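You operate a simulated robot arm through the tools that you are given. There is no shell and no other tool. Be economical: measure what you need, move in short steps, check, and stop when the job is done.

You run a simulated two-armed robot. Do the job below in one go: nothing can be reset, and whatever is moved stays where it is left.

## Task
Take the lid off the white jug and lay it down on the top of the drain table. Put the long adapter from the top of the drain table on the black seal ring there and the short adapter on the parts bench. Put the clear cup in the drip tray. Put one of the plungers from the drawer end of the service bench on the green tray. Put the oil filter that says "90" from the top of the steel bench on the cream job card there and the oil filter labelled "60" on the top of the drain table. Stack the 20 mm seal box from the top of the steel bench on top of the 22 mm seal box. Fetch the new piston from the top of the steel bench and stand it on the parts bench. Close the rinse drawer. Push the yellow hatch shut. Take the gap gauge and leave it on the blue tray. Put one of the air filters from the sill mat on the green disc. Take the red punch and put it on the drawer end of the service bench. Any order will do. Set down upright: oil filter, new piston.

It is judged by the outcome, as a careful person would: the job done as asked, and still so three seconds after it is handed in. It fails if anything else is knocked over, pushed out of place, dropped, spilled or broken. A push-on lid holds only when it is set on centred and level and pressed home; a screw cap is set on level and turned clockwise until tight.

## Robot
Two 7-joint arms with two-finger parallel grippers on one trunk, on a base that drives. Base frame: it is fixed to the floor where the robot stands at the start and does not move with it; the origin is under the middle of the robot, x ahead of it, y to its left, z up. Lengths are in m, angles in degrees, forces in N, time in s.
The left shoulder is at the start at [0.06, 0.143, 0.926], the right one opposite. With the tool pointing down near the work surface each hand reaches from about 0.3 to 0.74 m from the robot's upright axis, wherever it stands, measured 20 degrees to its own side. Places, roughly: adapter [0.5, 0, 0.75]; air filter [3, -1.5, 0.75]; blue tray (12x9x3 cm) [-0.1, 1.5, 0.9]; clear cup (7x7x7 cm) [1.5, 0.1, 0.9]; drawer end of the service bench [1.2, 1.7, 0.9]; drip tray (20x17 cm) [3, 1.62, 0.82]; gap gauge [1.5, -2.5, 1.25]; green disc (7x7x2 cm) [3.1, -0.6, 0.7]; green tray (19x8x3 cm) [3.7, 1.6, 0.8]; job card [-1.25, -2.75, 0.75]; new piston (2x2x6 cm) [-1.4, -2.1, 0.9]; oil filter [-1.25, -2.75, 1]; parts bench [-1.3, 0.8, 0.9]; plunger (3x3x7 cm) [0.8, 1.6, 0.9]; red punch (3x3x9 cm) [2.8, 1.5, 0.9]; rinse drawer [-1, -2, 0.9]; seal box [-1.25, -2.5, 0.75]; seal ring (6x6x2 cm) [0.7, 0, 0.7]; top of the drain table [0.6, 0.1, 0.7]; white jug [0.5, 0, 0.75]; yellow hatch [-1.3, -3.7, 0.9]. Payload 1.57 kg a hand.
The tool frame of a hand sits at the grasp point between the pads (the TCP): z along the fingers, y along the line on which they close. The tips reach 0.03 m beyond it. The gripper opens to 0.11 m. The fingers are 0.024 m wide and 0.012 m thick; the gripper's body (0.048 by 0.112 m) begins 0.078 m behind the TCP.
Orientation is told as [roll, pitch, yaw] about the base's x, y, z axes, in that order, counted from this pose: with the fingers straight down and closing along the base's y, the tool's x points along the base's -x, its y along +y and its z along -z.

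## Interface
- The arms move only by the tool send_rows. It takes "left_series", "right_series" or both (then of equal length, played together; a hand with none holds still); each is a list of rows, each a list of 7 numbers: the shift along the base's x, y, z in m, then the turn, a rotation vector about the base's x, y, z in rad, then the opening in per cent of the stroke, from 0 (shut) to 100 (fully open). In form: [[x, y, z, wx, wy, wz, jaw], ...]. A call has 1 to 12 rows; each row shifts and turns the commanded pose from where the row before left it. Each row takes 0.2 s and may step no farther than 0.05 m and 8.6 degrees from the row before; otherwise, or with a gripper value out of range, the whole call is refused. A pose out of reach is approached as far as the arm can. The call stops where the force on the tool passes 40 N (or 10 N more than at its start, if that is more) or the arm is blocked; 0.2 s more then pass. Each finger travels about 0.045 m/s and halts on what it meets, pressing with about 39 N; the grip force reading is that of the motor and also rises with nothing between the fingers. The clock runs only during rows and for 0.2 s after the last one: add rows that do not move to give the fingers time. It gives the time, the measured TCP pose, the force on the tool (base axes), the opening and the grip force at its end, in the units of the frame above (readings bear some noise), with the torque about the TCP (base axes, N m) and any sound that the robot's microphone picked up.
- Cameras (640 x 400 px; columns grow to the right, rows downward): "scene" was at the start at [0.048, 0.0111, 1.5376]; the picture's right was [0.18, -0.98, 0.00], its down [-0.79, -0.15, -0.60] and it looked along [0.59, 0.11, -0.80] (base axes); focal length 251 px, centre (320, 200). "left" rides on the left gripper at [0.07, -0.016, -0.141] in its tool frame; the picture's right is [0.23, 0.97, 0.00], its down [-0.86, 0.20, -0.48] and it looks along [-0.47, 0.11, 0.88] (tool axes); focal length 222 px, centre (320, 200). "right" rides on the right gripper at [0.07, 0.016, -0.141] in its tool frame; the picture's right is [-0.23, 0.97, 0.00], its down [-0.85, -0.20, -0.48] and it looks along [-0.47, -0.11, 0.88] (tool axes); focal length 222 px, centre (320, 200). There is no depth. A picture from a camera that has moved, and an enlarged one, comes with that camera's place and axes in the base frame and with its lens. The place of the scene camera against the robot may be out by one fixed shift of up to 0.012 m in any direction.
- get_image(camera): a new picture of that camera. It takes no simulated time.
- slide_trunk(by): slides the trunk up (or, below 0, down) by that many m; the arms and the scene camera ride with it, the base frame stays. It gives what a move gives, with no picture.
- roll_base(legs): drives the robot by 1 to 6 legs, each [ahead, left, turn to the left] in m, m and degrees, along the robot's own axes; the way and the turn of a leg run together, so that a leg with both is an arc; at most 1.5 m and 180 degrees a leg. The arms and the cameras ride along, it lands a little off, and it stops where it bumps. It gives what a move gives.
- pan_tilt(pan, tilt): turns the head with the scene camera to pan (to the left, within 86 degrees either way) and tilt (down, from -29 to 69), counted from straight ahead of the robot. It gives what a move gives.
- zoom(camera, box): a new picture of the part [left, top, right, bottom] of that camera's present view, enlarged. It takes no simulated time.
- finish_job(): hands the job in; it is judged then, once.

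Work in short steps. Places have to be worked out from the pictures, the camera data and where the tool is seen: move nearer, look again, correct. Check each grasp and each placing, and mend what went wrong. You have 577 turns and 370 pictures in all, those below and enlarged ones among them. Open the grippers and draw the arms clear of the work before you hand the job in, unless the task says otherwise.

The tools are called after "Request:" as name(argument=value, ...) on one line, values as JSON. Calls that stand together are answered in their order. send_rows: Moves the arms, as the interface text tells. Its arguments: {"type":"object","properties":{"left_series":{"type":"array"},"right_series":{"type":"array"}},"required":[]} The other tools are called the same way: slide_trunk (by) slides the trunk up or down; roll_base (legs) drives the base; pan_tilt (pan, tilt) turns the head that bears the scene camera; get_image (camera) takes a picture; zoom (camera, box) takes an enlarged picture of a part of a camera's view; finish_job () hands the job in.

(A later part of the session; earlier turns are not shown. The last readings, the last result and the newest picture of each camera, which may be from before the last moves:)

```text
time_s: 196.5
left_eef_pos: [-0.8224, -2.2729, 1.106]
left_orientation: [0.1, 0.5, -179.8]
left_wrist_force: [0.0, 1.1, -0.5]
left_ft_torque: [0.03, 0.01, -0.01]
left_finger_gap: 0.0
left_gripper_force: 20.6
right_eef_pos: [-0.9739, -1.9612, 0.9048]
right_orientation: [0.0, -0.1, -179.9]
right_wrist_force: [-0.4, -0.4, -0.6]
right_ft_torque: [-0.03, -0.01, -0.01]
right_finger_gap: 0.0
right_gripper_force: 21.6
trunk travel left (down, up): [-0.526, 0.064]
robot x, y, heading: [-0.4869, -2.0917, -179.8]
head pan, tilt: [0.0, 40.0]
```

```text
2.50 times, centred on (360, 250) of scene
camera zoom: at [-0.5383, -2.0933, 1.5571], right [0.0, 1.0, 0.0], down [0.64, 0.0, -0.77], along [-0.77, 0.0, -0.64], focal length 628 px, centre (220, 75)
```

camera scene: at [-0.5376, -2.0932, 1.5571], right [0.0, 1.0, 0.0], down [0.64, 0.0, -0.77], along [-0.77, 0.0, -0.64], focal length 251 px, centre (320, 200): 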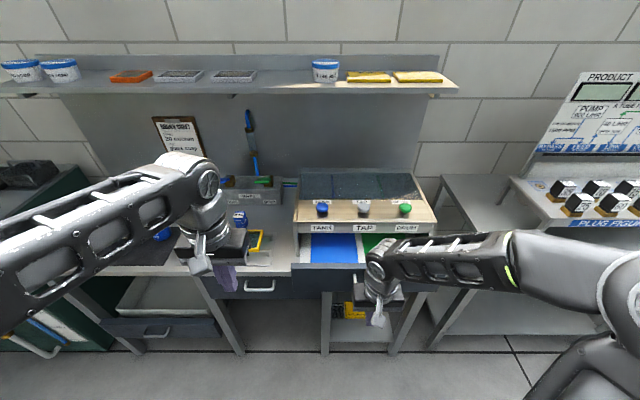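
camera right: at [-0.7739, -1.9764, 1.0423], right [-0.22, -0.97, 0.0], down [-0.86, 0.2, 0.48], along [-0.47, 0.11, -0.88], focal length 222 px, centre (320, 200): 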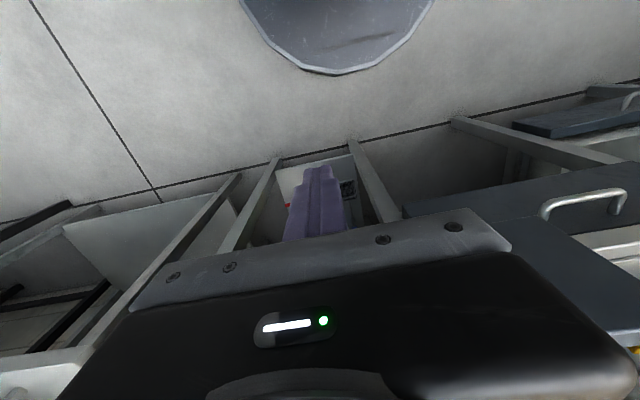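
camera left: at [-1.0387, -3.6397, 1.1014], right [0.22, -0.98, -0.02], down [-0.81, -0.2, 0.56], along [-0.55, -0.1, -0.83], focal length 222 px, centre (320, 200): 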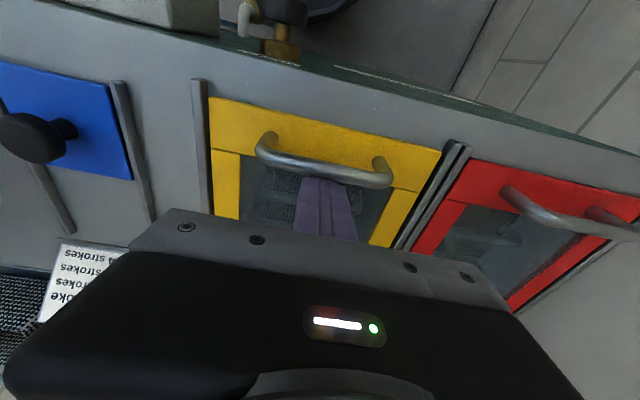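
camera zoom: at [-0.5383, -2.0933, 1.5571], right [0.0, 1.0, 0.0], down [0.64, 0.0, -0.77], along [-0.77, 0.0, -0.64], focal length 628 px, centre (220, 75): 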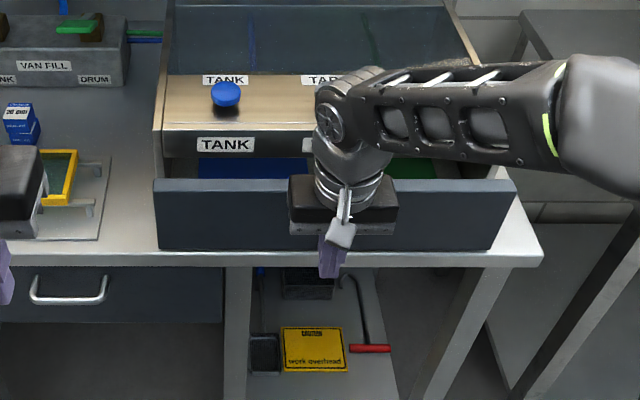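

It slides in; a few centimetres remain. I keep pushing until it stops.

Request:
send_rows(right_series=[[-0.015, 0, 0, 0, 0, 0, 0], [-0.015, 0, 0, 0, 0, 0, 0], [-0.015, 0, 0, 0, 0, 0, 0], [-0.01, 0, 0, 0, 0, 0, 0], [-0.01, 0, 0, 0, 0, 0, 0], [-0.01, 0, 0, 0, 0, 0, 0], [0, 0, 0, 0, 0, 0, 0]])

Request:
zoom(camera="scene", box=[260, 170, 460, 330])

```text
time_s: 197.4
left_eef_pos: [-0.8214, -2.2738, 1.1076]
left_orientation: [0.1, 0.6, -179.9]
left_wrist_force: [-0.6, -0.4, 0.5]
left_ft_torque: [0.02, -0.07, -0.03]
left_finger_gap: 0.0001
left_gripper_force: 20.9
right_eef_pos: [-1.0068, -1.96, 0.9015]
right_orientation: [-0.3, 1.5, -179.6]
right_wrist_force: [21.6, 1.0, 9.9]
right_ft_torque: [-0.09, 0.87, 0.19]
right_finger_gap: 0.0001
right_gripper_force: 21.3
trunk travel left (down, up): [-0.526, 0.064]
robot x, y, heading: [-0.4882, -2.0946, -179.9]
head pan, tilt: [0.0, 40.0]
stopped in row 4 (right hand): the force on the tool passed its limit (the readings are from after the stop); the commanded pose is now the measured one
```

```text
2.50 times, centred on (360, 250) of scene
camera zoom: at [-0.5351, -2.0932, 1.5574], right [0.0, 1.0, 0.0], down [0.64, 0.0, -0.77], along [-0.77, 0.0, -0.64], focal length 628 px, centre (220, 75)
```

zoom: 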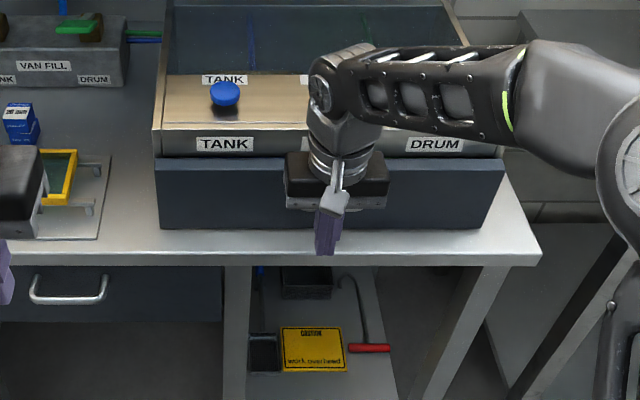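

The drawer is flush and blocked: closed. I draw the fist back and up, then search for the piston behind the console.

Request:
send_rows(right_series=[[0.03, 0, 0, 0, -0.026, 0, 0], [0.04, 0, 0.01, 0, 0, 0, 0], [0.03, 0, 0.045, 0, 0, 0, 0], [0, 0.03, 0.04, 0, 0, 0, 0], [0, 0.03, 0.04, 0, 0, 0, 40], [0, 0.03, 0.04, 0, 0, 0, 60], [0, 0, 0.03, 0, 0, 0, 60]])

Request:
slide_trunk(by=0.06)

Request:
roll_base(legs=[[0.1, 0, 0]])

Request:
get_image(camera="scene")

Request:
get_image(camera="right")

```text
refused: row 3 steps farther than a row can; nothing moved
```

```text
time_s: 198.4
left_eef_pos: [-0.8205, -2.2716, 1.1673]
left_orientation: [0.0, 0.4, -180.0]
left_wrist_force: [0.9, -0.1, -0.2]
left_ft_torque: [0.01, 0.02, -0.02]
left_finger_gap: 0.0001
left_gripper_force: 20.7
right_eef_pos: [-1.01, -1.9611, 0.9647]
right_orientation: [-0.2, 1.0, -179.8]
right_wrist_force: [20.4, 2.7, 5.0]
right_ft_torque: [0.03, -0.57, 0.02]
right_finger_gap: 0.0002
right_gripper_force: 21.4
trunk travel left (down, up): [-0.586, 0.004]
robot x, y, heading: [-0.4862, -2.0869, -179.8]
head pan, tilt: [0.0, 40.0]
```

```text
time_s: 199.1
left_eef_pos: [-0.8339, -2.2732, 1.1672]
left_orientation: [0.0, 0.5, -179.9]
left_wrist_force: [-0.6, -0.2, 0.2]
left_ft_torque: [0.01, 0.02, -0.01]
left_finger_gap: 0.0001
left_gripper_force: 22.1
right_eef_pos: [-1.0091, -1.9607, 0.9583]
right_orientation: [-0.6, 3.3, -179.7]
right_wrist_force: [9.4, -0.7, 1.5]
right_ft_torque: [0.11, -0.18, 0.05]
right_finger_gap: 0.0
right_gripper_force: 21.6
trunk travel left (down, up): [-0.586, 0.004]
robot x, y, heading: [-0.5004, -2.0891, -180.0]
head pan, tilt: [0.0, 40.0]
stopped in leg 1: the force on the tool passed its limit (the readings are from after the stop); the commanded pose is now the measured one
```

```text
228 pictures are left
camera scene: at [-0.5479, -2.0932, 1.6172], right [0.0, 1.0, 0.0], down [0.64, 0.0, -0.77], along [-0.77, 0.0, -0.64], focal length 251 px, centre (320, 200)
```

scene: 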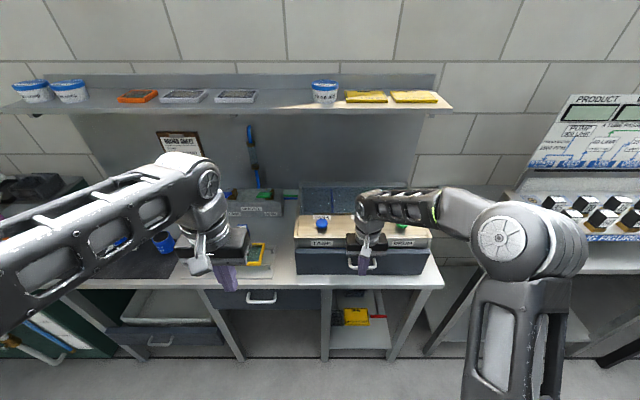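

```text
227 pictures are left
camera right: at [-0.9478, -1.9781, 1.1008], right [-0.22, -0.98, -0.02], down [-0.88, 0.19, 0.43], along [-0.41, 0.11, -0.9], focal length 222 px, centre (320, 200)
```

right: 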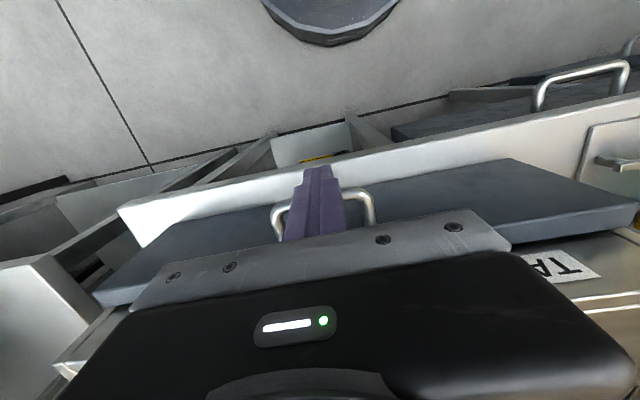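

My rows were refused (step too long), so the base pushed the fist into the closed drawer and stopped safely. I draw the fist back and up now, checking step sizes.

Request:
send_rows(right_series=[[0.03, 0, 0, 0, -0.05, 0, 0], [0.04, 0, 0.01, 0, 0, 0, 0], [0.02, 0, 0.04, 0, 0, 0, 0], [0, 0.02, 0.04, 0, 0, 0, 0], [0, 0.02, 0.04, 0, 0, 0, 40], [0, 0.02, 0.04, 0, 0, 0, 60], [0, 0, 0.03, 0, 0, 0, 60]])

Request:
get_image(camera="scene")

```text
time_s: 200.7
left_eef_pos: [-0.8344, -2.2727, 1.1658]
left_orientation: [0.0, 0.6, -179.9]
left_wrist_force: [-0.4, -1.2, -0.6]
left_ft_torque: [-0.03, -0.01, 0.0]
left_finger_gap: 0.0001
left_gripper_force: 21.3
right_eef_pos: [-0.9237, -1.9001, 1.1278]
right_orientation: [-0.5, 6.0, -179.8]
right_wrist_force: [-0.8, 0.4, -0.6]
right_ft_torque: [0.03, 0.01, 0.0]
right_finger_gap: 0.0653
right_gripper_force: 0.3
right hand out of reach, approached as far as the arm can: row 7
trunk travel left (down, up): [-0.586, 0.004]
robot x, y, heading: [-0.4988, -2.088, -179.8]
head pan, tilt: [0.0, 40.0]
```

```text
226 pictures are left
camera scene: at [-0.5492, -2.0934, 1.6171], right [0.0, 1.0, 0.0], down [0.64, 0.0, -0.77], along [-0.77, 0.0, -0.64], focal length 251 px, centre (320, 200)
```

scene: 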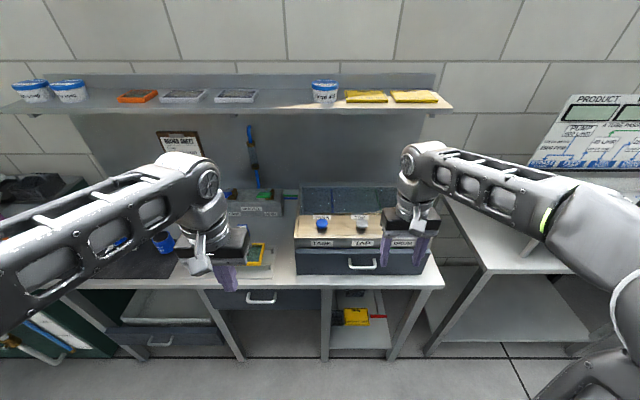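

The console's rear is at about x −1.27, so the piston likely stands hidden behind it. I fix the right wrist pitch and move left to look behind the console from the side.

Request:
send_rows(right_series=[[0.02, 0, 0, 0, 0.105, 0, 60], [0, 0, 0, 0, 0, 0, 60]])

Request:
roll_base(legs=[[0, 0.9, 0]])

Request:
pan_tilt(pan=-45, tilt=30)

Request:
get_image(camera="scene")

```text
time_s: 201.3
left_eef_pos: [-0.8357, -2.2713, 1.1659]
left_orientation: [-0.1, 0.7, -180.0]
left_wrist_force: [0.5, -0.2, 0.4]
left_ft_torque: [0.01, -0.02, -0.01]
left_finger_gap: 0.0
left_gripper_force: 21.4
right_eef_pos: [-0.9033, -1.9007, 1.1279]
right_orientation: [-0.6, -0.1, -179.6]
right_wrist_force: [-0.5, 0.3, -0.9]
right_ft_torque: [0.02, -0.04, -0.01]
right_finger_gap: 0.0661
right_gripper_force: 0.0
trunk travel left (down, up): [-0.586, 0.004]
robot x, y, heading: [-0.4982, -2.0876, -180.0]
head pan, tilt: [0.0, 40.0]
```

```text
time_s: 206.1
left_eef_pos: [-0.8368, -3.1699, 1.165]
left_orientation: [0.0, 0.4, 179.9]
left_wrist_force: [-0.2, 0.2, -0.3]
left_ft_torque: [0.01, -0.01, 0.0]
left_finger_gap: 0.0002
left_gripper_force: 21.2
right_eef_pos: [-0.9027, -2.7963, 1.1286]
right_orientation: [-0.5, -0.1, -179.9]
right_wrist_force: [0.2, -0.2, -0.2]
right_ft_torque: [0.0, -0.01, 0.0]
right_finger_gap: 0.0659
right_gripper_force: 0.1
trunk travel left (down, up): [-0.586, 0.004]
robot x, y, heading: [-0.4983, -2.9889, 179.8]
head pan, tilt: [0.0, 40.0]
```

```text
time_s: 207.2
left_eef_pos: [-0.8355, -3.1689, 1.1668]
left_orientation: [0.0, 0.5, 179.8]
left_wrist_force: [-0.5, -1.2, -0.2]
left_ft_torque: [-0.05, 0.0, -0.03]
left_finger_gap: 0.0002
left_gripper_force: 21.6
right_eef_pos: [-0.9021, -2.7966, 1.1272]
right_orientation: [-0.6, 0.0, -179.9]
right_wrist_force: [0.4, 0.3, 0.2]
right_ft_torque: [-0.01, -0.02, 0.02]
right_finger_gap: 0.0662
right_gripper_force: 0.1
trunk travel left (down, up): [-0.586, 0.004]
robot x, y, heading: [-0.4992, -2.986, 180.1]
head pan, tilt: [-45.0, 30.0]
```

```text
225 pictures are left
camera scene: at [-0.5286, -2.9271, 1.6324], right [0.71, 0.71, 0.0], down [0.35, -0.35, -0.87], along [-0.61, 0.61, -0.5], focal length 251 px, centre (320, 200)
```

scene: 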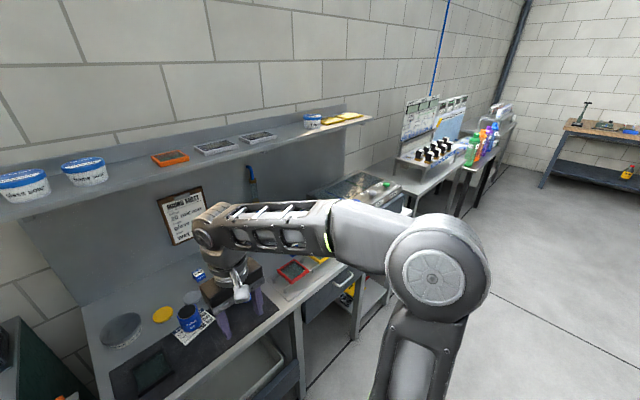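

Zooming into the area by the console.

Request:
zoom(camera="scene", box=[230, 150, 430, 250])

Request:
get_image(camera="right")

```text
3.20 times, centred on (330, 200) of scene
camera zoom: at [-0.5286, -2.9271, 1.6324], right [0.71, 0.71, 0.0], down [0.35, -0.35, -0.87], along [-0.61, 0.61, -0.5], focal length 804 px, centre (288, 200)
```

zoom: 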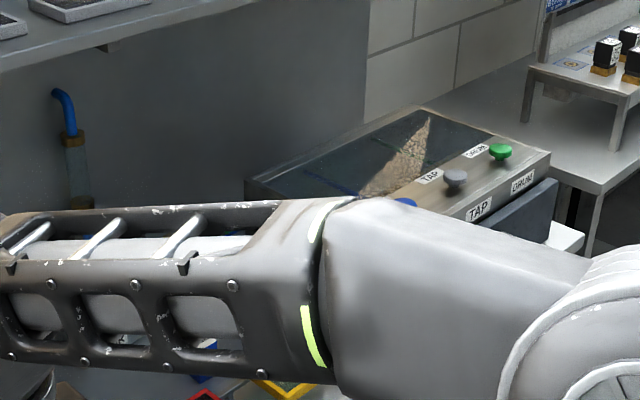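

```text
223 pictures are left
camera right: at [-0.8327, -2.8141, 1.2668], right [-0.23, -0.97, -0.01], down [-0.85, 0.19, 0.48], along [-0.47, 0.12, -0.88], focal length 222 px, centre (320, 200)
```

right: 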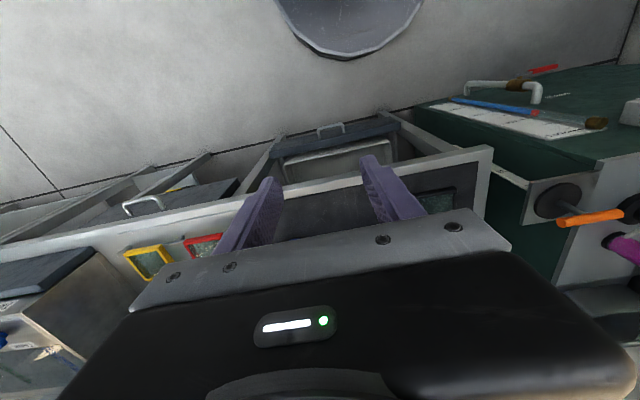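

The gap behind the console (x −1.29 to −1.54) must be seen from further left. I move to about (−0.70, −3.35) and look right.

Request:
roll_base(legs=[[0, 0.4, 0], [0.2, 0, 0]])

Request:
pan_tilt(pan=-60, tilt=28)

Request:
get_image(camera="scene")

Request:
zoom(camera="scene", box=[270, 140, 410, 230])

```text
time_s: 210.9
left_eef_pos: [-1.0353, -3.5696, 1.1653]
left_orientation: [0.1, 0.6, -180.0]
left_wrist_force: [-0.4, 0.0, 0.3]
left_ft_torque: [0.01, -0.03, -0.01]
left_finger_gap: 0.0
left_gripper_force: 21.3
right_eef_pos: [-1.1046, -3.1955, 1.1282]
right_orientation: [-0.5, 0.0, -179.7]
right_wrist_force: [-0.9, -0.2, 0.2]
right_ft_torque: [0.02, -0.06, 0.03]
right_finger_gap: 0.0657
right_gripper_force: 0.1
trunk travel left (down, up): [-0.586, 0.004]
robot x, y, heading: [-0.6997, -3.3898, -180.0]
head pan, tilt: [-45.0, 30.0]
```

```text
time_s: 211.6
left_eef_pos: [-1.0349, -3.5704, 1.1673]
left_orientation: [0.0, 0.6, -179.9]
left_wrist_force: [0.1, 0.9, -0.2]
left_ft_torque: [0.0, 0.04, 0.0]
left_finger_gap: 0.0
left_gripper_force: 21.2
right_eef_pos: [-1.1011, -3.1975, 1.1278]
right_orientation: [-0.5, 0.0, -179.7]
right_wrist_force: [0.7, 0.4, -0.2]
right_ft_torque: [-0.02, 0.0, -0.02]
right_finger_gap: 0.0659
right_gripper_force: 0.0
trunk travel left (down, up): [-0.586, 0.004]
robot x, y, heading: [-0.7008, -3.3878, -180.0]
head pan, tilt: [-60.0, 28.0]
```

```text
222 pictures are left
camera scene: at [-0.7098, -3.311, 1.6356], right [0.87, 0.5, 0.0], down [0.24, -0.41, -0.88], along [-0.44, 0.76, -0.47], focal length 251 px, centre (320, 200)
```

scene: 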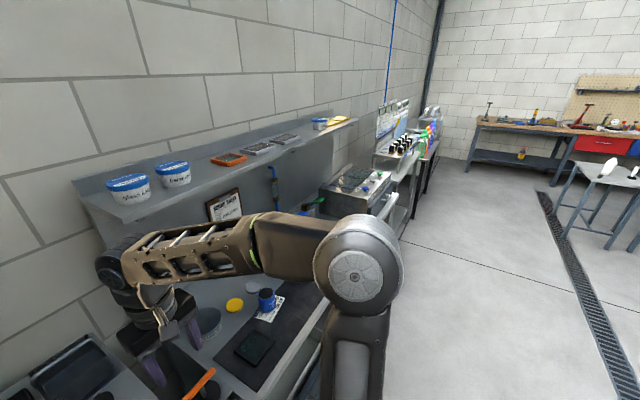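

```text
4.44 times, centred on (340, 185) of scene
camera zoom: at [-0.7098, -3.311, 1.6356], right [0.87, 0.5, 0.0], down [0.24, -0.41, -0.88], along [-0.44, 0.76, -0.47], focal length 1117 px, centre (231, 267)
```

zoom: 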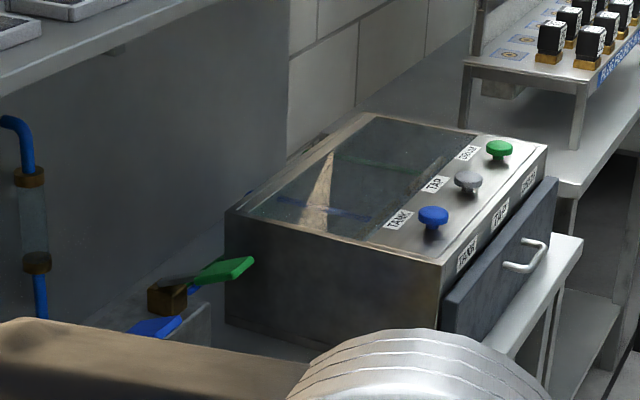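

Zooming further at the console's rear corner.

Request:
zoom(camera="scene", box=[300, 165, 360, 205])

Request:
zoom(camera="scene", box=[320, 140, 400, 190])

```text
10.00 times, centred on (330, 185) of scene
camera zoom: at [-0.7098, -3.311, 1.6356], right [0.87, 0.5, 0.0], down [0.24, -0.41, -0.88], along [-0.44, 0.76, -0.47], focal length 2514 px, centre (220, 350)
```

zoom: 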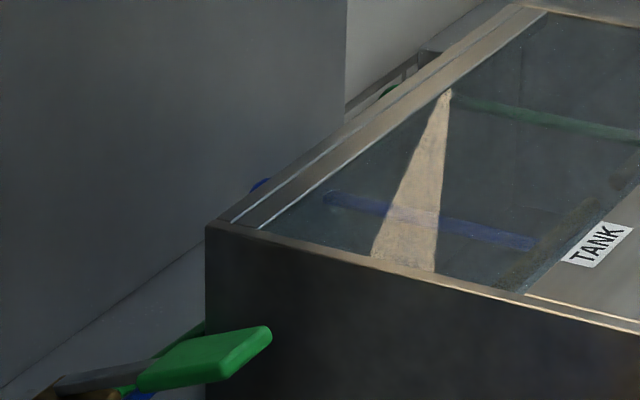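

```text
8.00 times, centred on (360, 165) of scene
camera zoom: at [-0.7098, -3.311, 1.6356], right [0.87, 0.5, 0.0], down [0.24, -0.41, -0.88], along [-0.44, 0.76, -0.47], focal length 2011 px, centre (0, 480)
```

zoom: 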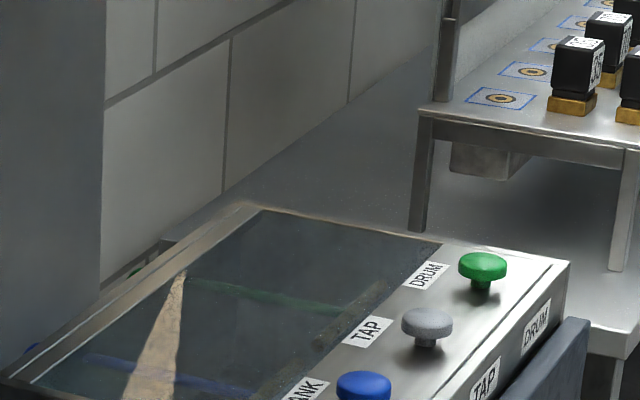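

Not visible from here. I'll look over the console with the right wrist camera turned sideways: first back off to (−0.45, −2.24) and yaw the right hand 90°.

Request:
roll_base(legs=[[-0.25, 0, 0], [0, -1.15, 0]])

Request:
send_rows(right_series=[[0, 0, 0, 0, 0, 0.143, 60], [0, 0, 0, 0, 0, 0.143, 60], [0, 0, 0, 0, 0, 0.143, 60], [0, 0, 0, 0, 0, 0.143, 60], [0, 0, 0, 0, 0, 0.143, 60], [0, 0, 0, 0, 0, 0.143, 60], [0, 0, 0, 0, 0, 0.143, 60], [0, 0, 0, 0, 0, 0.143, 60], [0, 0, 0, 0, 0, 0.143, 60], [0, 0, 0, 0, 0, 0.143, 60], [0, 0, 0, 0, 0, 0.143, 60]])

```text
time_s: 218.9
left_eef_pos: [-0.7816, -2.4231, 1.1665]
left_orientation: [0.0, 0.6, 179.8]
left_wrist_force: [-0.5, 0.0, 0.4]
left_ft_torque: [-0.01, -0.03, -0.01]
left_finger_gap: 0.0
left_gripper_force: 22.1
right_eef_pos: [-0.8492, -2.0501, 1.1277]
right_orientation: [-0.5, -0.1, -179.9]
right_wrist_force: [0.3, -0.1, 0.0]
right_ft_torque: [0.03, -0.01, 0.0]
right_finger_gap: 0.0658
right_gripper_force: 0.1
trunk travel left (down, up): [-0.586, 0.004]
robot x, y, heading: [-0.448, -2.242, 179.8]
head pan, tilt: [-60.0, 28.0]
```

```text
time_s: 221.3
left_eef_pos: [-0.7824, -2.4236, 1.166]
left_orientation: [0.0, 0.6, 179.8]
left_wrist_force: [0.0, -0.2, -0.2]
left_ft_torque: [0.02, -0.01, -0.01]
left_finger_gap: 0.0002
left_gripper_force: 21.7
right_eef_pos: [-0.8481, -2.0509, 1.1286]
right_orientation: [-0.5, -0.1, -89.7]
right_wrist_force: [0.9, -0.6, -0.2]
right_ft_torque: [0.01, 0.02, 0.03]
right_finger_gap: 0.0658
right_gripper_force: 0.1
trunk travel left (down, up): [-0.586, 0.004]
robot x, y, heading: [-0.4474, -2.2441, 179.7]
head pan, tilt: [-60.0, 28.0]
```

Yaw works. I try raising the hand a bit, then advance the base 0.27 so it's above the console.

Request:
send_rows(right_series=[[0, 0, 0.02, 0, 0, 0, 20], [0, 0, 0.02, 0, 0, 0, 0], [0, 0, 0, 0, 0, 0, 0]])

Request:
roll_base(legs=[[0.27, 0, 0]])

Request:
get_image(camera="right")

```text
time_s: 222.1
left_eef_pos: [-0.783, -2.4242, 1.1671]
left_orientation: [0.0, 0.5, 179.8]
left_wrist_force: [-1.2, -0.1, -0.2]
left_ft_torque: [0.0, -0.01, -0.01]
left_finger_gap: 0.0
left_gripper_force: 21.5
right_eef_pos: [-0.8497, -2.0511, 1.1684]
right_orientation: [-0.5, 0.0, -89.8]
right_wrist_force: [0.3, 0.2, 0.3]
right_ft_torque: [0.04, -0.05, 0.0]
right_finger_gap: 0.0
right_gripper_force: 0.2
trunk travel left (down, up): [-0.586, 0.004]
robot x, y, heading: [-0.4482, -2.2457, 179.7]
head pan, tilt: [-60.0, 28.0]
```

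```text
time_s: 224.0
left_eef_pos: [-1.0524, -2.4237, 1.1661]
left_orientation: [0.0, 0.6, 179.9]
left_wrist_force: [0.1, 0.7, -0.7]
left_ft_torque: [0.0, -0.02, -0.01]
left_finger_gap: 0.0001
left_gripper_force: 21.8
right_eef_pos: [-1.1196, -2.0513, 1.1673]
right_orientation: [-0.5, -0.1, -89.7]
right_wrist_force: [-0.5, 0.2, 1.1]
right_ft_torque: [0.01, -0.02, 0.0]
right_finger_gap: 0.0002
right_gripper_force: 22.0
trunk travel left (down, up): [-0.586, 0.004]
robot x, y, heading: [-0.7161, -2.2418, 179.8]
head pan, tilt: [-60.0, 28.0]
```

```text
218 pictures are left
camera right: at [-1.103, -1.9808, 1.3063], right [0.97, -0.22, -0.01], down [-0.19, -0.86, 0.48], along [-0.11, -0.47, -0.88], focal length 222 px, centre (320, 200)
```

right: 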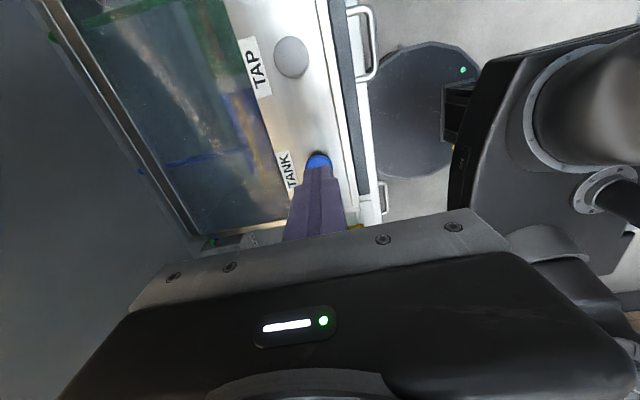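

I extend the hand further over the console to look deeper behind it.

Request:
send_rows(right_series=[[-0.03, 0, 0.0, 0, 0, 0, 0], [-0.03, 0, 0, 0, 0, 0, 0], [-0.03, 0, 0, 0, 0, 0, 0], [-0.03, 0, 0, 0, 0, 0, 0]])

Request:
get_image(camera="right")

```text
time_s: 225.0
left_eef_pos: [-1.0512, -2.4248, 1.1662]
left_orientation: [0.0, 0.5, 179.9]
left_wrist_force: [-0.4, 0.8, -0.3]
left_ft_torque: [0.01, 0.0, -0.02]
left_finger_gap: 0.0
left_gripper_force: 21.7
right_eef_pos: [-1.2287, -2.0519, 1.1682]
right_orientation: [-0.7, 0.1, -89.7]
right_wrist_force: [0.8, -0.7, 0.5]
right_ft_torque: [0.0, 0.03, -0.01]
right_finger_gap: 0.0001
right_gripper_force: 21.3
right hand out of reach, approached as far as the arm can: row 4
trunk travel left (down, up): [-0.586, 0.004]
robot x, y, heading: [-0.714, -2.2484, 180.2]
head pan, tilt: [-60.0, 28.0]
```

```text
217 pictures are left
camera right: at [-1.212, -1.9814, 1.3078], right [0.98, -0.22, -0.01], down [-0.19, -0.86, 0.48], along [-0.12, -0.47, -0.88], focal length 222 px, centre (320, 200)
```

right: 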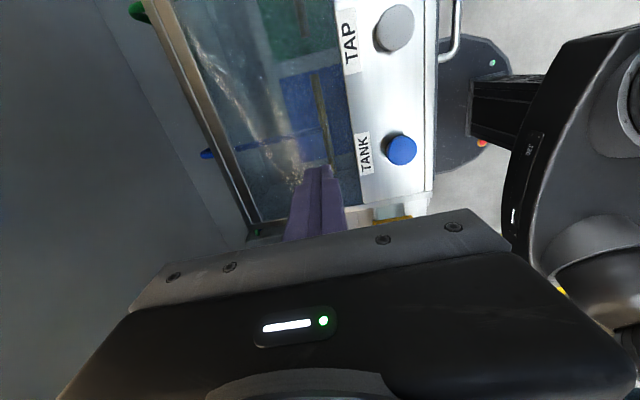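

Only hoses behind the console up to y ≈ −1.87. I shift the hand further right to see the rest of the strip.

Request:
send_rows(right_series=[[0.01, 0.045, 0.0, 0, 0, 0, 0], [0.01, 0.045, 0, 0, 0, 0, 0], [0.01, 0.045, 0, 0, 0, 0, 0], [0, 0, 0, 0, 0, 0, 0]])

Request:
get_image(camera="right")

Request:
pan_tilt(pan=0, tilt=25)

Request:
get_image(camera="scene")

```text
time_s: 226.0
left_eef_pos: [-1.0515, -2.4241, 1.1678]
left_orientation: [0.0, 0.5, 179.8]
left_wrist_force: [0.0, -1.2, 0.1]
left_ft_torque: [0.0, -0.01, -0.02]
left_finger_gap: 0.0
left_gripper_force: 21.6
right_eef_pos: [-1.1996, -1.9151, 1.1693]
right_orientation: [-0.5, -0.2, -89.6]
right_wrist_force: [0.2, -0.2, -0.1]
right_ft_torque: [0.02, 0.02, 0.02]
right_finger_gap: 0.0001
right_gripper_force: 21.4
trunk travel left (down, up): [-0.586, 0.004]
robot x, y, heading: [-0.7201, -2.2429, 179.8]
head pan, tilt: [-60.0, 28.0]
```

```text
216 pictures are left
camera right: at [-1.182, -1.8454, 1.307], right [0.97, -0.22, -0.01], down [-0.19, -0.86, 0.48], along [-0.11, -0.47, -0.88], focal length 222 px, centre (320, 200)
```

right: 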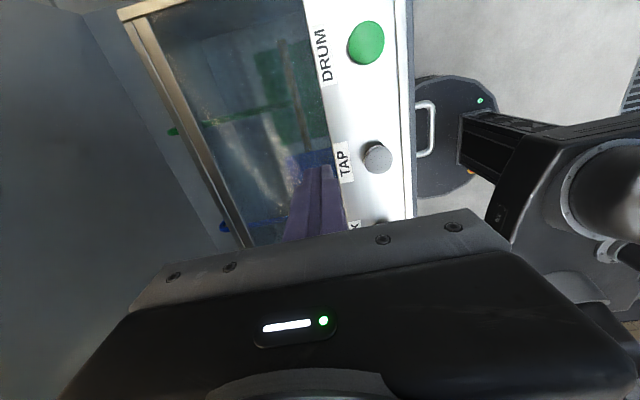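

```text
time_s: 227.3
left_eef_pos: [-1.0528, -2.4242, 1.1669]
left_orientation: [0.0, 0.5, 179.9]
left_wrist_force: [0.7, -0.8, -0.4]
left_ft_torque: [0.01, -0.01, -0.02]
left_finger_gap: 0.0001
left_gripper_force: 21.2
right_eef_pos: [-1.1985, -1.9154, 1.1665]
right_orientation: [-0.5, 0.0, -89.8]
right_wrist_force: [-0.1, 0.5, -0.5]
right_ft_torque: [0.01, 0.02, -0.01]
right_finger_gap: 0.0
right_gripper_force: 21.2
trunk travel left (down, up): [-0.586, 0.004]
robot x, y, heading: [-0.716, -2.245, 180.2]
head pan, tilt: [0.0, 25.0]
```

```text
215 pictures are left
camera scene: at [-0.773, -2.245, 1.6404], right [0.0, 1.0, 0.0], down [0.42, 0.0, -0.91], along [-0.91, 0.0, -0.42], focal length 251 px, centre (320, 200)
```

scene: 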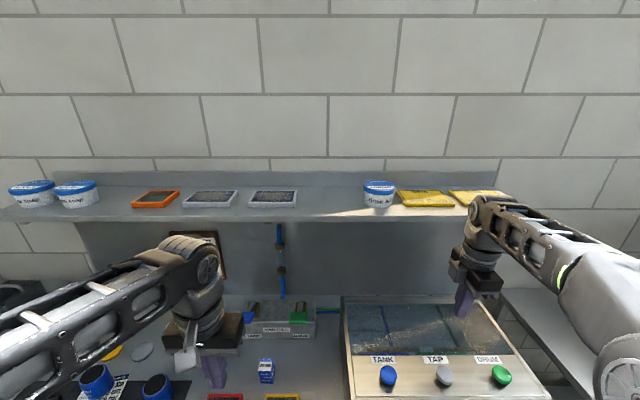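

Not behind the console either. Zooming on the gap between the VAN FILL block and the console, and the console's glass.

Request:
zoom(camera="scene", box=[230, 270, 360, 350])

Request:
zoom(camera="scene", box=[330, 280, 560, 400])

```text
4.92 times, centred on (295, 310) of scene
camera zoom: at [-0.773, -2.245, 1.6404], right [0.0, 1.0, 0.0], down [0.42, 0.0, -0.91], along [-0.91, 0.0, -0.42], focal length 1238 px, centre (443, -342)
```

zoom: 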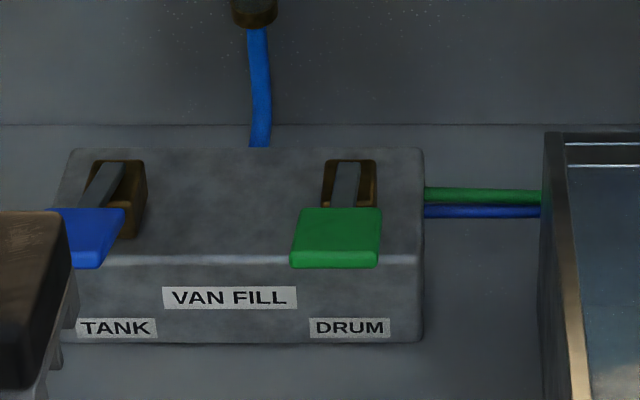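

```text
2.78 times, centred on (445, 340) of scene
camera zoom: at [-0.773, -2.245, 1.6404], right [0.0, 1.0, 0.0], down [0.42, 0.0, -0.91], along [-0.91, 0.0, -0.42], focal length 700 px, centre (-28, -190)
```

zoom: 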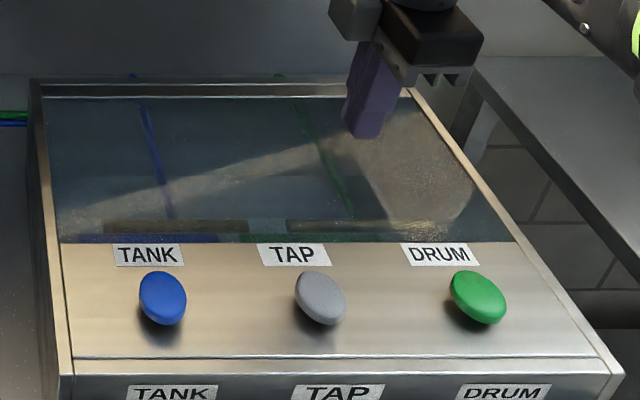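

A piston right behind the console (x ≈ −1.30…−1.36) would still be hidden. I move the base 2.5 cm closer and push the camera further over the rear edge.

Request:
roll_base(legs=[[0.025, 0, 0]])

Request:
send_rows(right_series=[[0, -0.02, -0.02, 0, 0, 0, 0], [-0.02, 0, -0.02, 0, 0, 0, 0], [-0.02, 0, 0, 0, 0, 0, 0], [-0.02, 0, 0, 0, 0, 0, 0], [0, 0, 0, 0, 0, 0, 0]])

Request:
get_image(camera="right")

```text
time_s: 228.1
left_eef_pos: [-1.0784, -2.4253, 1.1653]
left_orientation: [0.0, 0.6, 179.9]
left_wrist_force: [-0.4, 0.5, 0.6]
left_ft_torque: [-0.04, -0.08, 0.0]
left_finger_gap: 0.0
left_gripper_force: 21.2
right_eef_pos: [-1.2244, -1.9147, 1.1683]
right_orientation: [-0.4, -0.1, -89.8]
right_wrist_force: [-0.1, -0.1, 0.6]
right_ft_torque: [0.02, -0.07, 0.03]
right_finger_gap: 0.0001
right_gripper_force: 21.2
trunk travel left (down, up): [-0.586, 0.004]
robot x, y, heading: [-0.7445, -2.2445, 179.8]
head pan, tilt: [0.0, 25.0]
```

```text
time_s: 229.3
left_eef_pos: [-1.0769, -2.4243, 1.1668]
left_orientation: [0.0, 0.5, 179.8]
left_wrist_force: [-0.3, 0.1, 1.0]
left_ft_torque: [-0.01, 0.0, -0.03]
left_finger_gap: 0.0001
left_gripper_force: 21.4
right_eef_pos: [-1.2831, -1.9349, 1.1282]
right_orientation: [-0.6, -0.1, -89.8]
right_wrist_force: [0.2, 0.2, 0.0]
right_ft_torque: [0.0, 0.0, -0.02]
right_finger_gap: 0.0
right_gripper_force: 21.5
trunk travel left (down, up): [-0.586, 0.004]
robot x, y, heading: [-0.7407, -2.2408, 180.0]
head pan, tilt: [0.0, 25.0]
```

```text
212 pictures are left
camera right: at [-1.2656, -1.8654, 1.267], right [0.97, -0.22, -0.01], down [-0.19, -0.85, 0.48], along [-0.12, -0.47, -0.88], focal length 222 px, centre (320, 200)
```

right: 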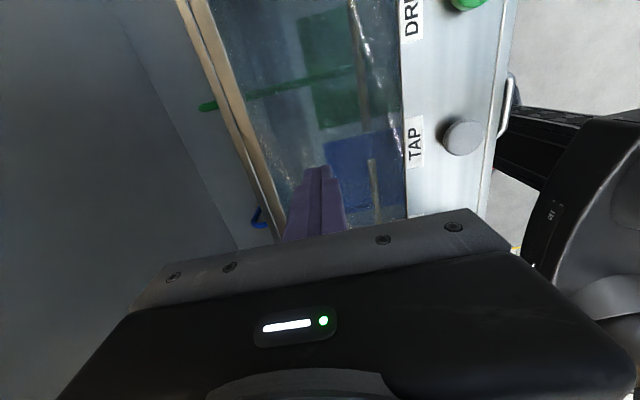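

The console's rear is nearer −1.36, so the spot at −1.4 is still hidden. I rotate the right wrist another 90° so that the camera leads over the rear edge.

Request:
send_rows(right_series=[[0, 0, 0, 0, 0, 0.143, 0], [0, 0, 0, 0, 0, 0.143, 0], [0, 0, 0, 0, 0, 0.143, 0], [0, 0, 0, 0, 0, 0.143, 0], [0, 0, 0, 0, 0, 0.143, 0], [0, 0, 0, 0, 0, 0.143, 0], [0, 0, 0, 0, 0, 0.143, 0], [0, 0, 0, 0, 0, 0.143, 0], [0, 0, 0, 0, 0, 0.143, 0], [0, 0, 0, 0, 0, 0.143, 0], [0, 0, 0, 0, 0, 0.14, 0]])

Request:
get_image(camera="right")

```text
time_s: 231.7
left_eef_pos: [-1.0766, -2.4223, 1.1669]
left_orientation: [0.0, 0.5, 179.9]
left_wrist_force: [0.4, -0.3, -0.2]
left_ft_torque: [-0.02, 0.02, -0.03]
left_finger_gap: 0.0
left_gripper_force: 21.2
right_eef_pos: [-1.2771, -1.9394, 1.1157]
right_orientation: [-0.6, 0.2, 0.1]
right_wrist_force: [-0.4, 0.8, -0.7]
right_ft_torque: [0.01, 0.01, 0.03]
right_finger_gap: 0.0
right_gripper_force: 21.6
right hand out of reach, approached as far as the arm can: row 11
trunk travel left (down, up): [-0.586, 0.004]
robot x, y, heading: [-0.7377, -2.2462, 179.9]
head pan, tilt: [0.0, 25.0]
```

```text
211 pictures are left
camera right: at [-1.3462, -1.9225, 1.2555], right [0.23, 0.97, -0.01], down [0.86, -0.19, 0.48], along [0.46, -0.12, -0.88], focal length 222 px, centre (320, 200)
```

right: 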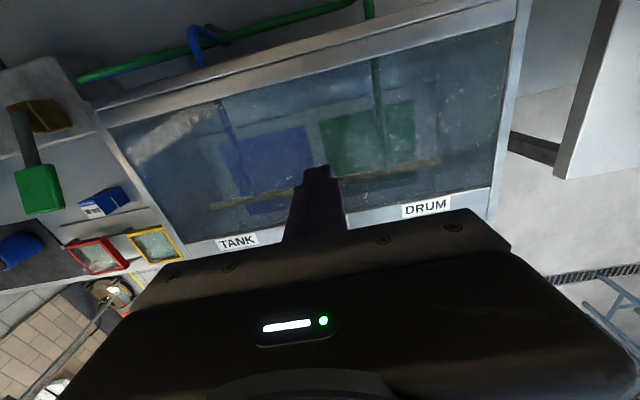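

Now I look straight down behind the console; zooming.

Request:
zoom(camera="right", box=[40, 0, 400, 130])

Request:
zoom(camera="right", box=[360, 0, 640, 170])

```text
1.78 times, centred on (220, 65) of right
camera zoom: at [-1.3462, -1.9225, 1.2555], right [0.23, 0.97, -0.01], down [0.86, -0.19, 0.48], along [0.46, -0.12, -0.88], focal length 395 px, centre (498, 440)
```

zoom: 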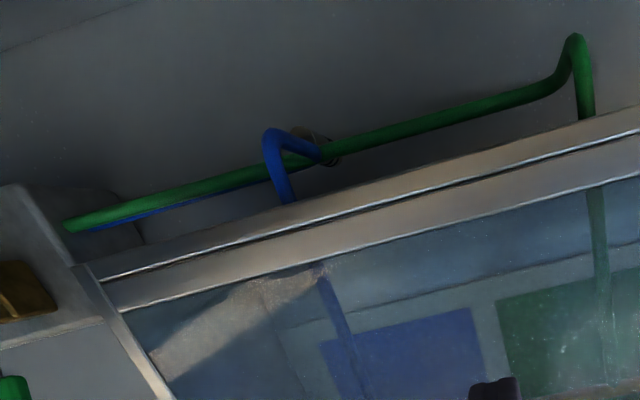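

```text
2.29 times, centred on (500, 85) of right
camera zoom: at [-1.3462, -1.9225, 1.2555], right [0.23, 0.97, -0.01], down [0.86, -0.19, 0.48], along [0.46, -0.12, -0.88], focal length 508 px, centre (-91, 463)
```

zoom: 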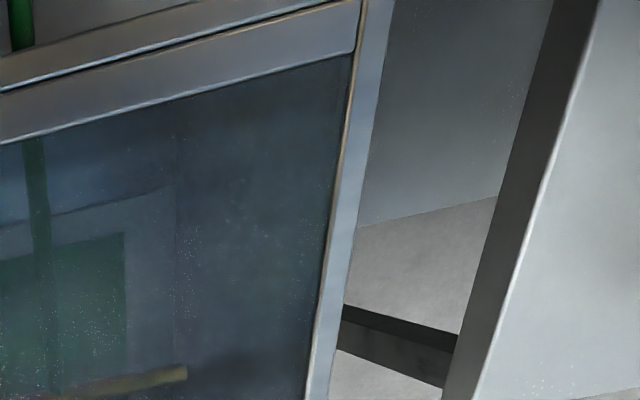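

There is a small grey cylinder under the hoses at about (−1.43, −2.05): the piston. Zooming in on it.

Request:
zoom(camera="right", box=[180, 50, 260, 110])

```text
6.67 times, centred on (220, 80) of right
camera zoom: at [-1.3462, -1.9225, 1.2555], right [0.23, 0.97, -0.01], down [0.86, -0.19, 0.48], along [0.46, -0.12, -0.88], focal length 1481 px, centre (987, 1000)
```

zoom: 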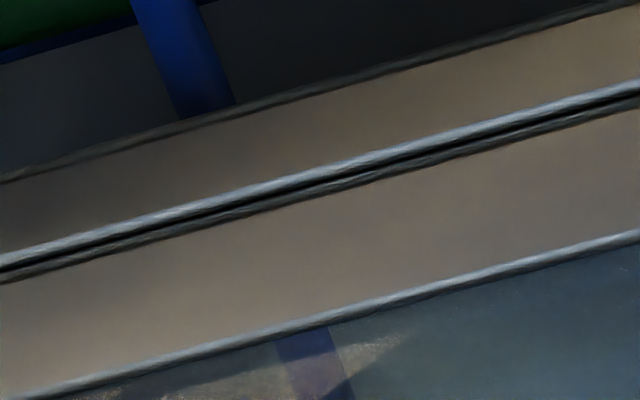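

I zoom on the correct pixel (219, 36).

Request:
zoom(camera="right", box=[185, 10, 255, 60])

```text
8.00 times, centred on (220, 35) of right
camera zoom: at [-1.3462, -1.9225, 1.2555], right [0.23, 0.97, -0.01], down [0.86, -0.19, 0.48], along [0.46, -0.12, -0.88], focal length 1777 px, centre (1120, 1520)
```

zoom: 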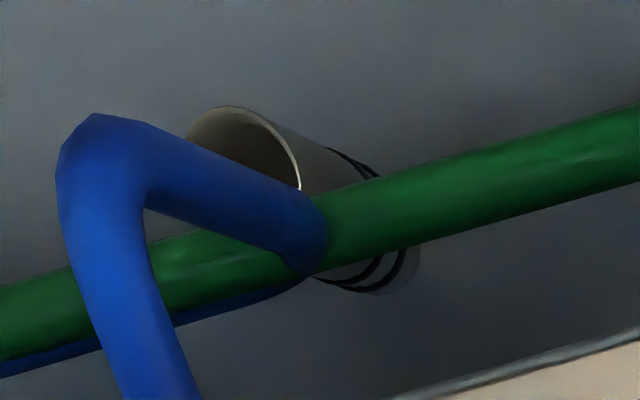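

The piston stands upright at about (−1.433, −2.054) with hoses close by. I get a second, closer view by shifting the hand.

Request:
send_rows(right_series=[[0, -0.04, 0, 0, 0, 0, 0], [-0.01, -0.04, 0, 0, 0, 0, 0], [-0.01, -0.03, 0, 0, 0, 0, 0], [0, 0, 0, 0, 0, 0, 0]])

Request:
get_image(camera="right")

Request:
zoom(camera="right", box=[220, 0, 360, 90])

```text
time_s: 232.7
left_eef_pos: [-1.0771, -2.4226, 1.1688]
left_orientation: [0.0, 0.5, 180.0]
left_wrist_force: [1.0, -0.3, 1.4]
left_ft_torque: [-0.02, 0.0, 0.04]
left_finger_gap: 0.0001
left_gripper_force: 21.6
right_eef_pos: [-1.2981, -2.0517, 1.1161]
right_orientation: [-0.5, 0.0, 0.0]
right_wrist_force: [-0.1, 1.1, -0.1]
right_ft_torque: [-0.03, 0.0, -0.01]
right_finger_gap: 0.0003
right_gripper_force: 21.7
trunk travel left (down, up): [-0.586, 0.004]
robot x, y, heading: [-0.7407, -2.2422, 179.4]
head pan, tilt: [0.0, 25.0]
```

```text
206 pictures are left
camera right: at [-1.3679, -2.0337, 1.2547], right [0.23, 0.97, -0.01], down [0.85, -0.19, 0.48], along [0.47, -0.12, -0.88], focal length 222 px, centre (320, 200)
```

right: 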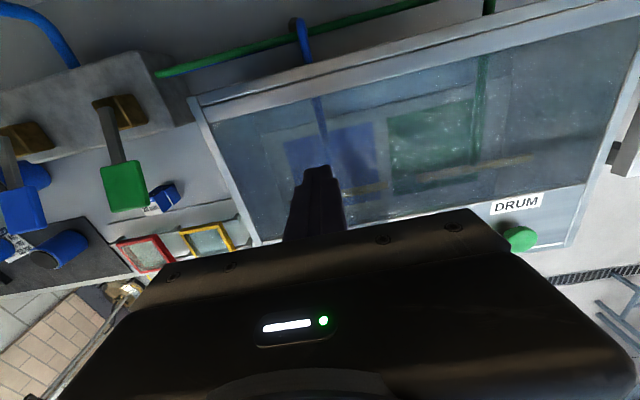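

```text
4.44 times, centred on (290, 45) of right
camera zoom: at [-1.3679, -2.0337, 1.2547], right [0.23, 0.97, -0.01], down [0.85, -0.19, 0.48], along [0.47, -0.12, -0.88], focal length 987 px, centre (453, 889)
```

zoom: 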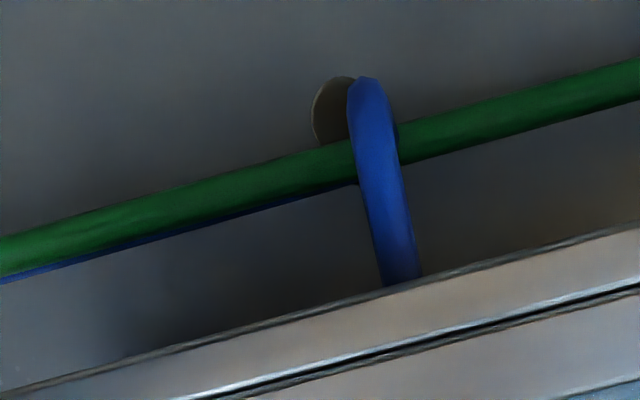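

Triangulating: the piston top is at (−1.437, −2.060, 0.878), a green hose passes at x ≈ −1.42, z ≈ 0.90 and a blue hose arch at y ≈ −2.045 up to z ≈ 0.97. I tilt the hand 8° forward and extend further to view it from behind.

Request:
send_rows(right_series=[[-0.01, 0, 0, 0, 0.07, 0, 0], [-0.02, 0, 0, 0, 0.07, 0, 0], [-0.025, 0, 0, 0, 0, 0, 0], [-0.025, 0, 0, 0, 0, 0, 0], [-0.02, 0, 0, 0, 0, 0, 0], [0, 0, 0, 0, 0, 0, 0]])

Request:
get_image(camera="right")

```text
time_s: 234.3
left_eef_pos: [-1.0549, -2.4144, 1.1721]
left_orientation: [-0.2, -0.4, 178.6]
left_wrist_force: [-0.8, 0.5, -1.2]
left_ft_torque: [0.0, -0.15, 0.0]
left_finger_gap: 0.0001
left_gripper_force: 21.3
right_eef_pos: [-1.3409, -2.0526, 1.1046]
right_orientation: [0.3, 7.4, 2.5]
right_wrist_force: [-0.1, 1.7, -4.0]
right_ft_torque: [-0.12, 0.13, 0.04]
right_finger_gap: 0.0
right_gripper_force: 21.0
trunk travel left (down, up): [-0.586, 0.004]
robot x, y, heading: [-0.7259, -2.238, 178.5]
head pan, tilt: [0.0, 25.0]
stopped in row 6 (right hand): the arm was blocked; the commanded pose is now the measured one
```

```text
204 pictures are left
camera right: at [-1.3927, -2.0393, 1.2518], right [0.18, 0.98, -0.02], down [0.92, -0.16, 0.36], along [0.35, -0.09, -0.93], focal length 222 px, centre (320, 200)
```

right: 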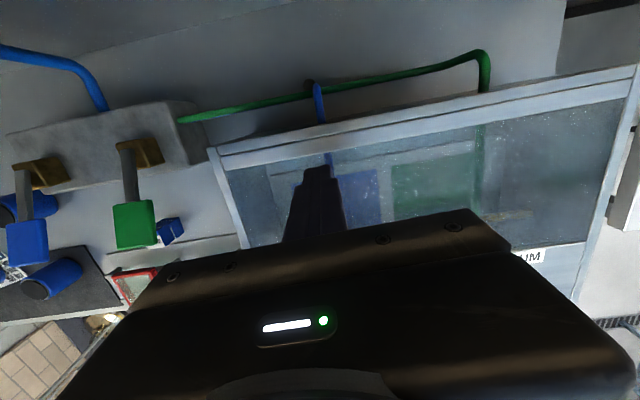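

The arm met the shelf above (bottom z ≈ 1.31), so I back away. New plan: enter from the left over the lower VAN FILL block with a tilted hand, then slide sideways behind the hoses.

Request:
send_rows(right_series=[[0.03, 0, 0, 0, 0, 0, 0], [0.03, 0, 0, 0, 0, 0, 0], [0.03, 0, 0.01, 0, 0, 0, 0], [0, 0, 0, 0, 0, 0, 0]])

Request:
get_image(camera="scene")

```text
time_s: 234.7
left_eef_pos: [-1.1071, -2.3861, 1.152]
left_orientation: [-0.3, 0.4, 177.2]
left_wrist_force: [-0.9, 0.5, 0.1]
left_ft_torque: [-0.06, -0.08, -0.02]
left_finger_gap: 0.0
left_gripper_force: 21.3
right_eef_pos: [-1.3352, -2.0338, 1.0646]
right_orientation: [0.8, 4.4, 4.7]
right_wrist_force: [-0.8, -0.2, -0.5]
right_ft_torque: [-0.01, -0.01, 0.05]
right_finger_gap: 0.0001
right_gripper_force: 20.9
trunk travel left (down, up): [-0.586, 0.004]
robot x, y, heading: [-0.7204, -2.2207, 176.1]
head pan, tilt: [0.0, 25.0]
stopped in row 1 (left hand): the arm was blocked; the commanded pose is now the measured one
```

```text
203 pictures are left
camera scene: at [-0.6889, -2.2318, 1.6478], right [0.07, 1.0, 0.01], down [0.37, -0.02, -0.93], along [-0.93, 0.07, -0.37], focal length 251 px, centre (320, 200)
```

scene: 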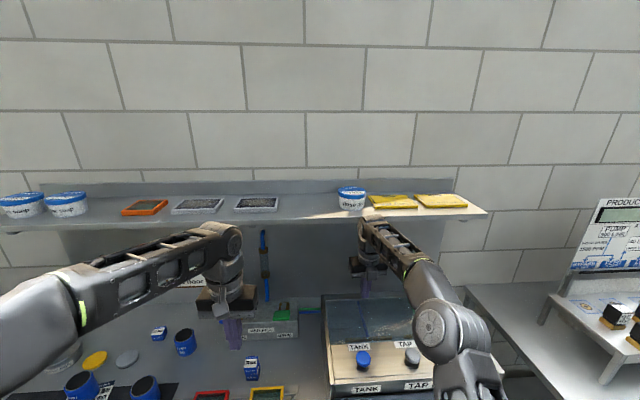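

The robot seems slightly displaced by the contact. I check the right wrist view before the next small move.

Request:
get_image(camera="right")

Request:
zoom(camera="scene", box=[300, 180, 500, 320])

```text
202 pictures are left
camera right: at [-1.3937, -2.0245, 1.2077], right [0.15, 0.99, 0.0], down [0.9, -0.13, 0.41], along [0.4, -0.06, -0.91], focal length 222 px, centre (320, 200)
```

right: 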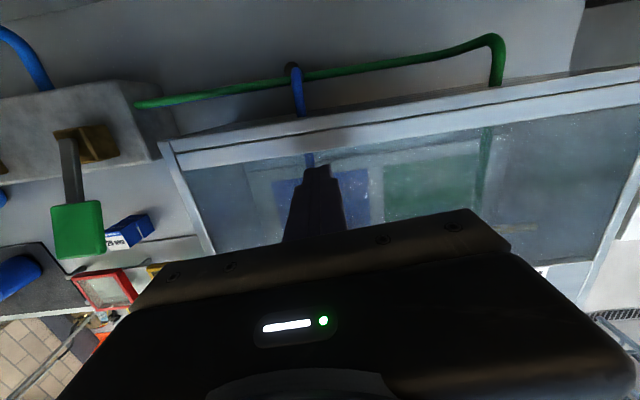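

```text
2.86 times, centred on (400, 250) of scene
camera zoom: at [-0.6889, -2.2318, 1.6478], right [0.07, 1.0, 0.01], down [0.37, -0.02, -0.93], along [-0.93, 0.07, -0.37], focal length 718 px, centre (91, 57)
```

zoom: 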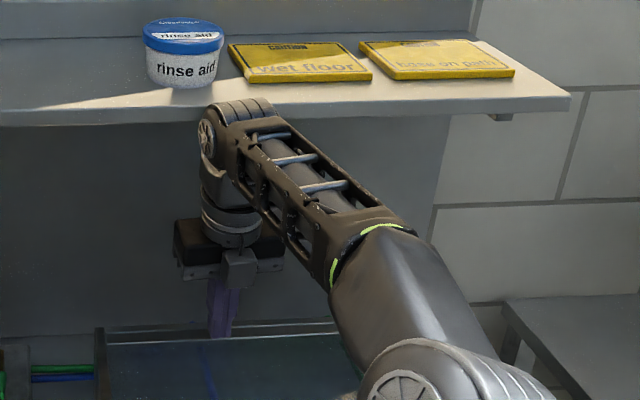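

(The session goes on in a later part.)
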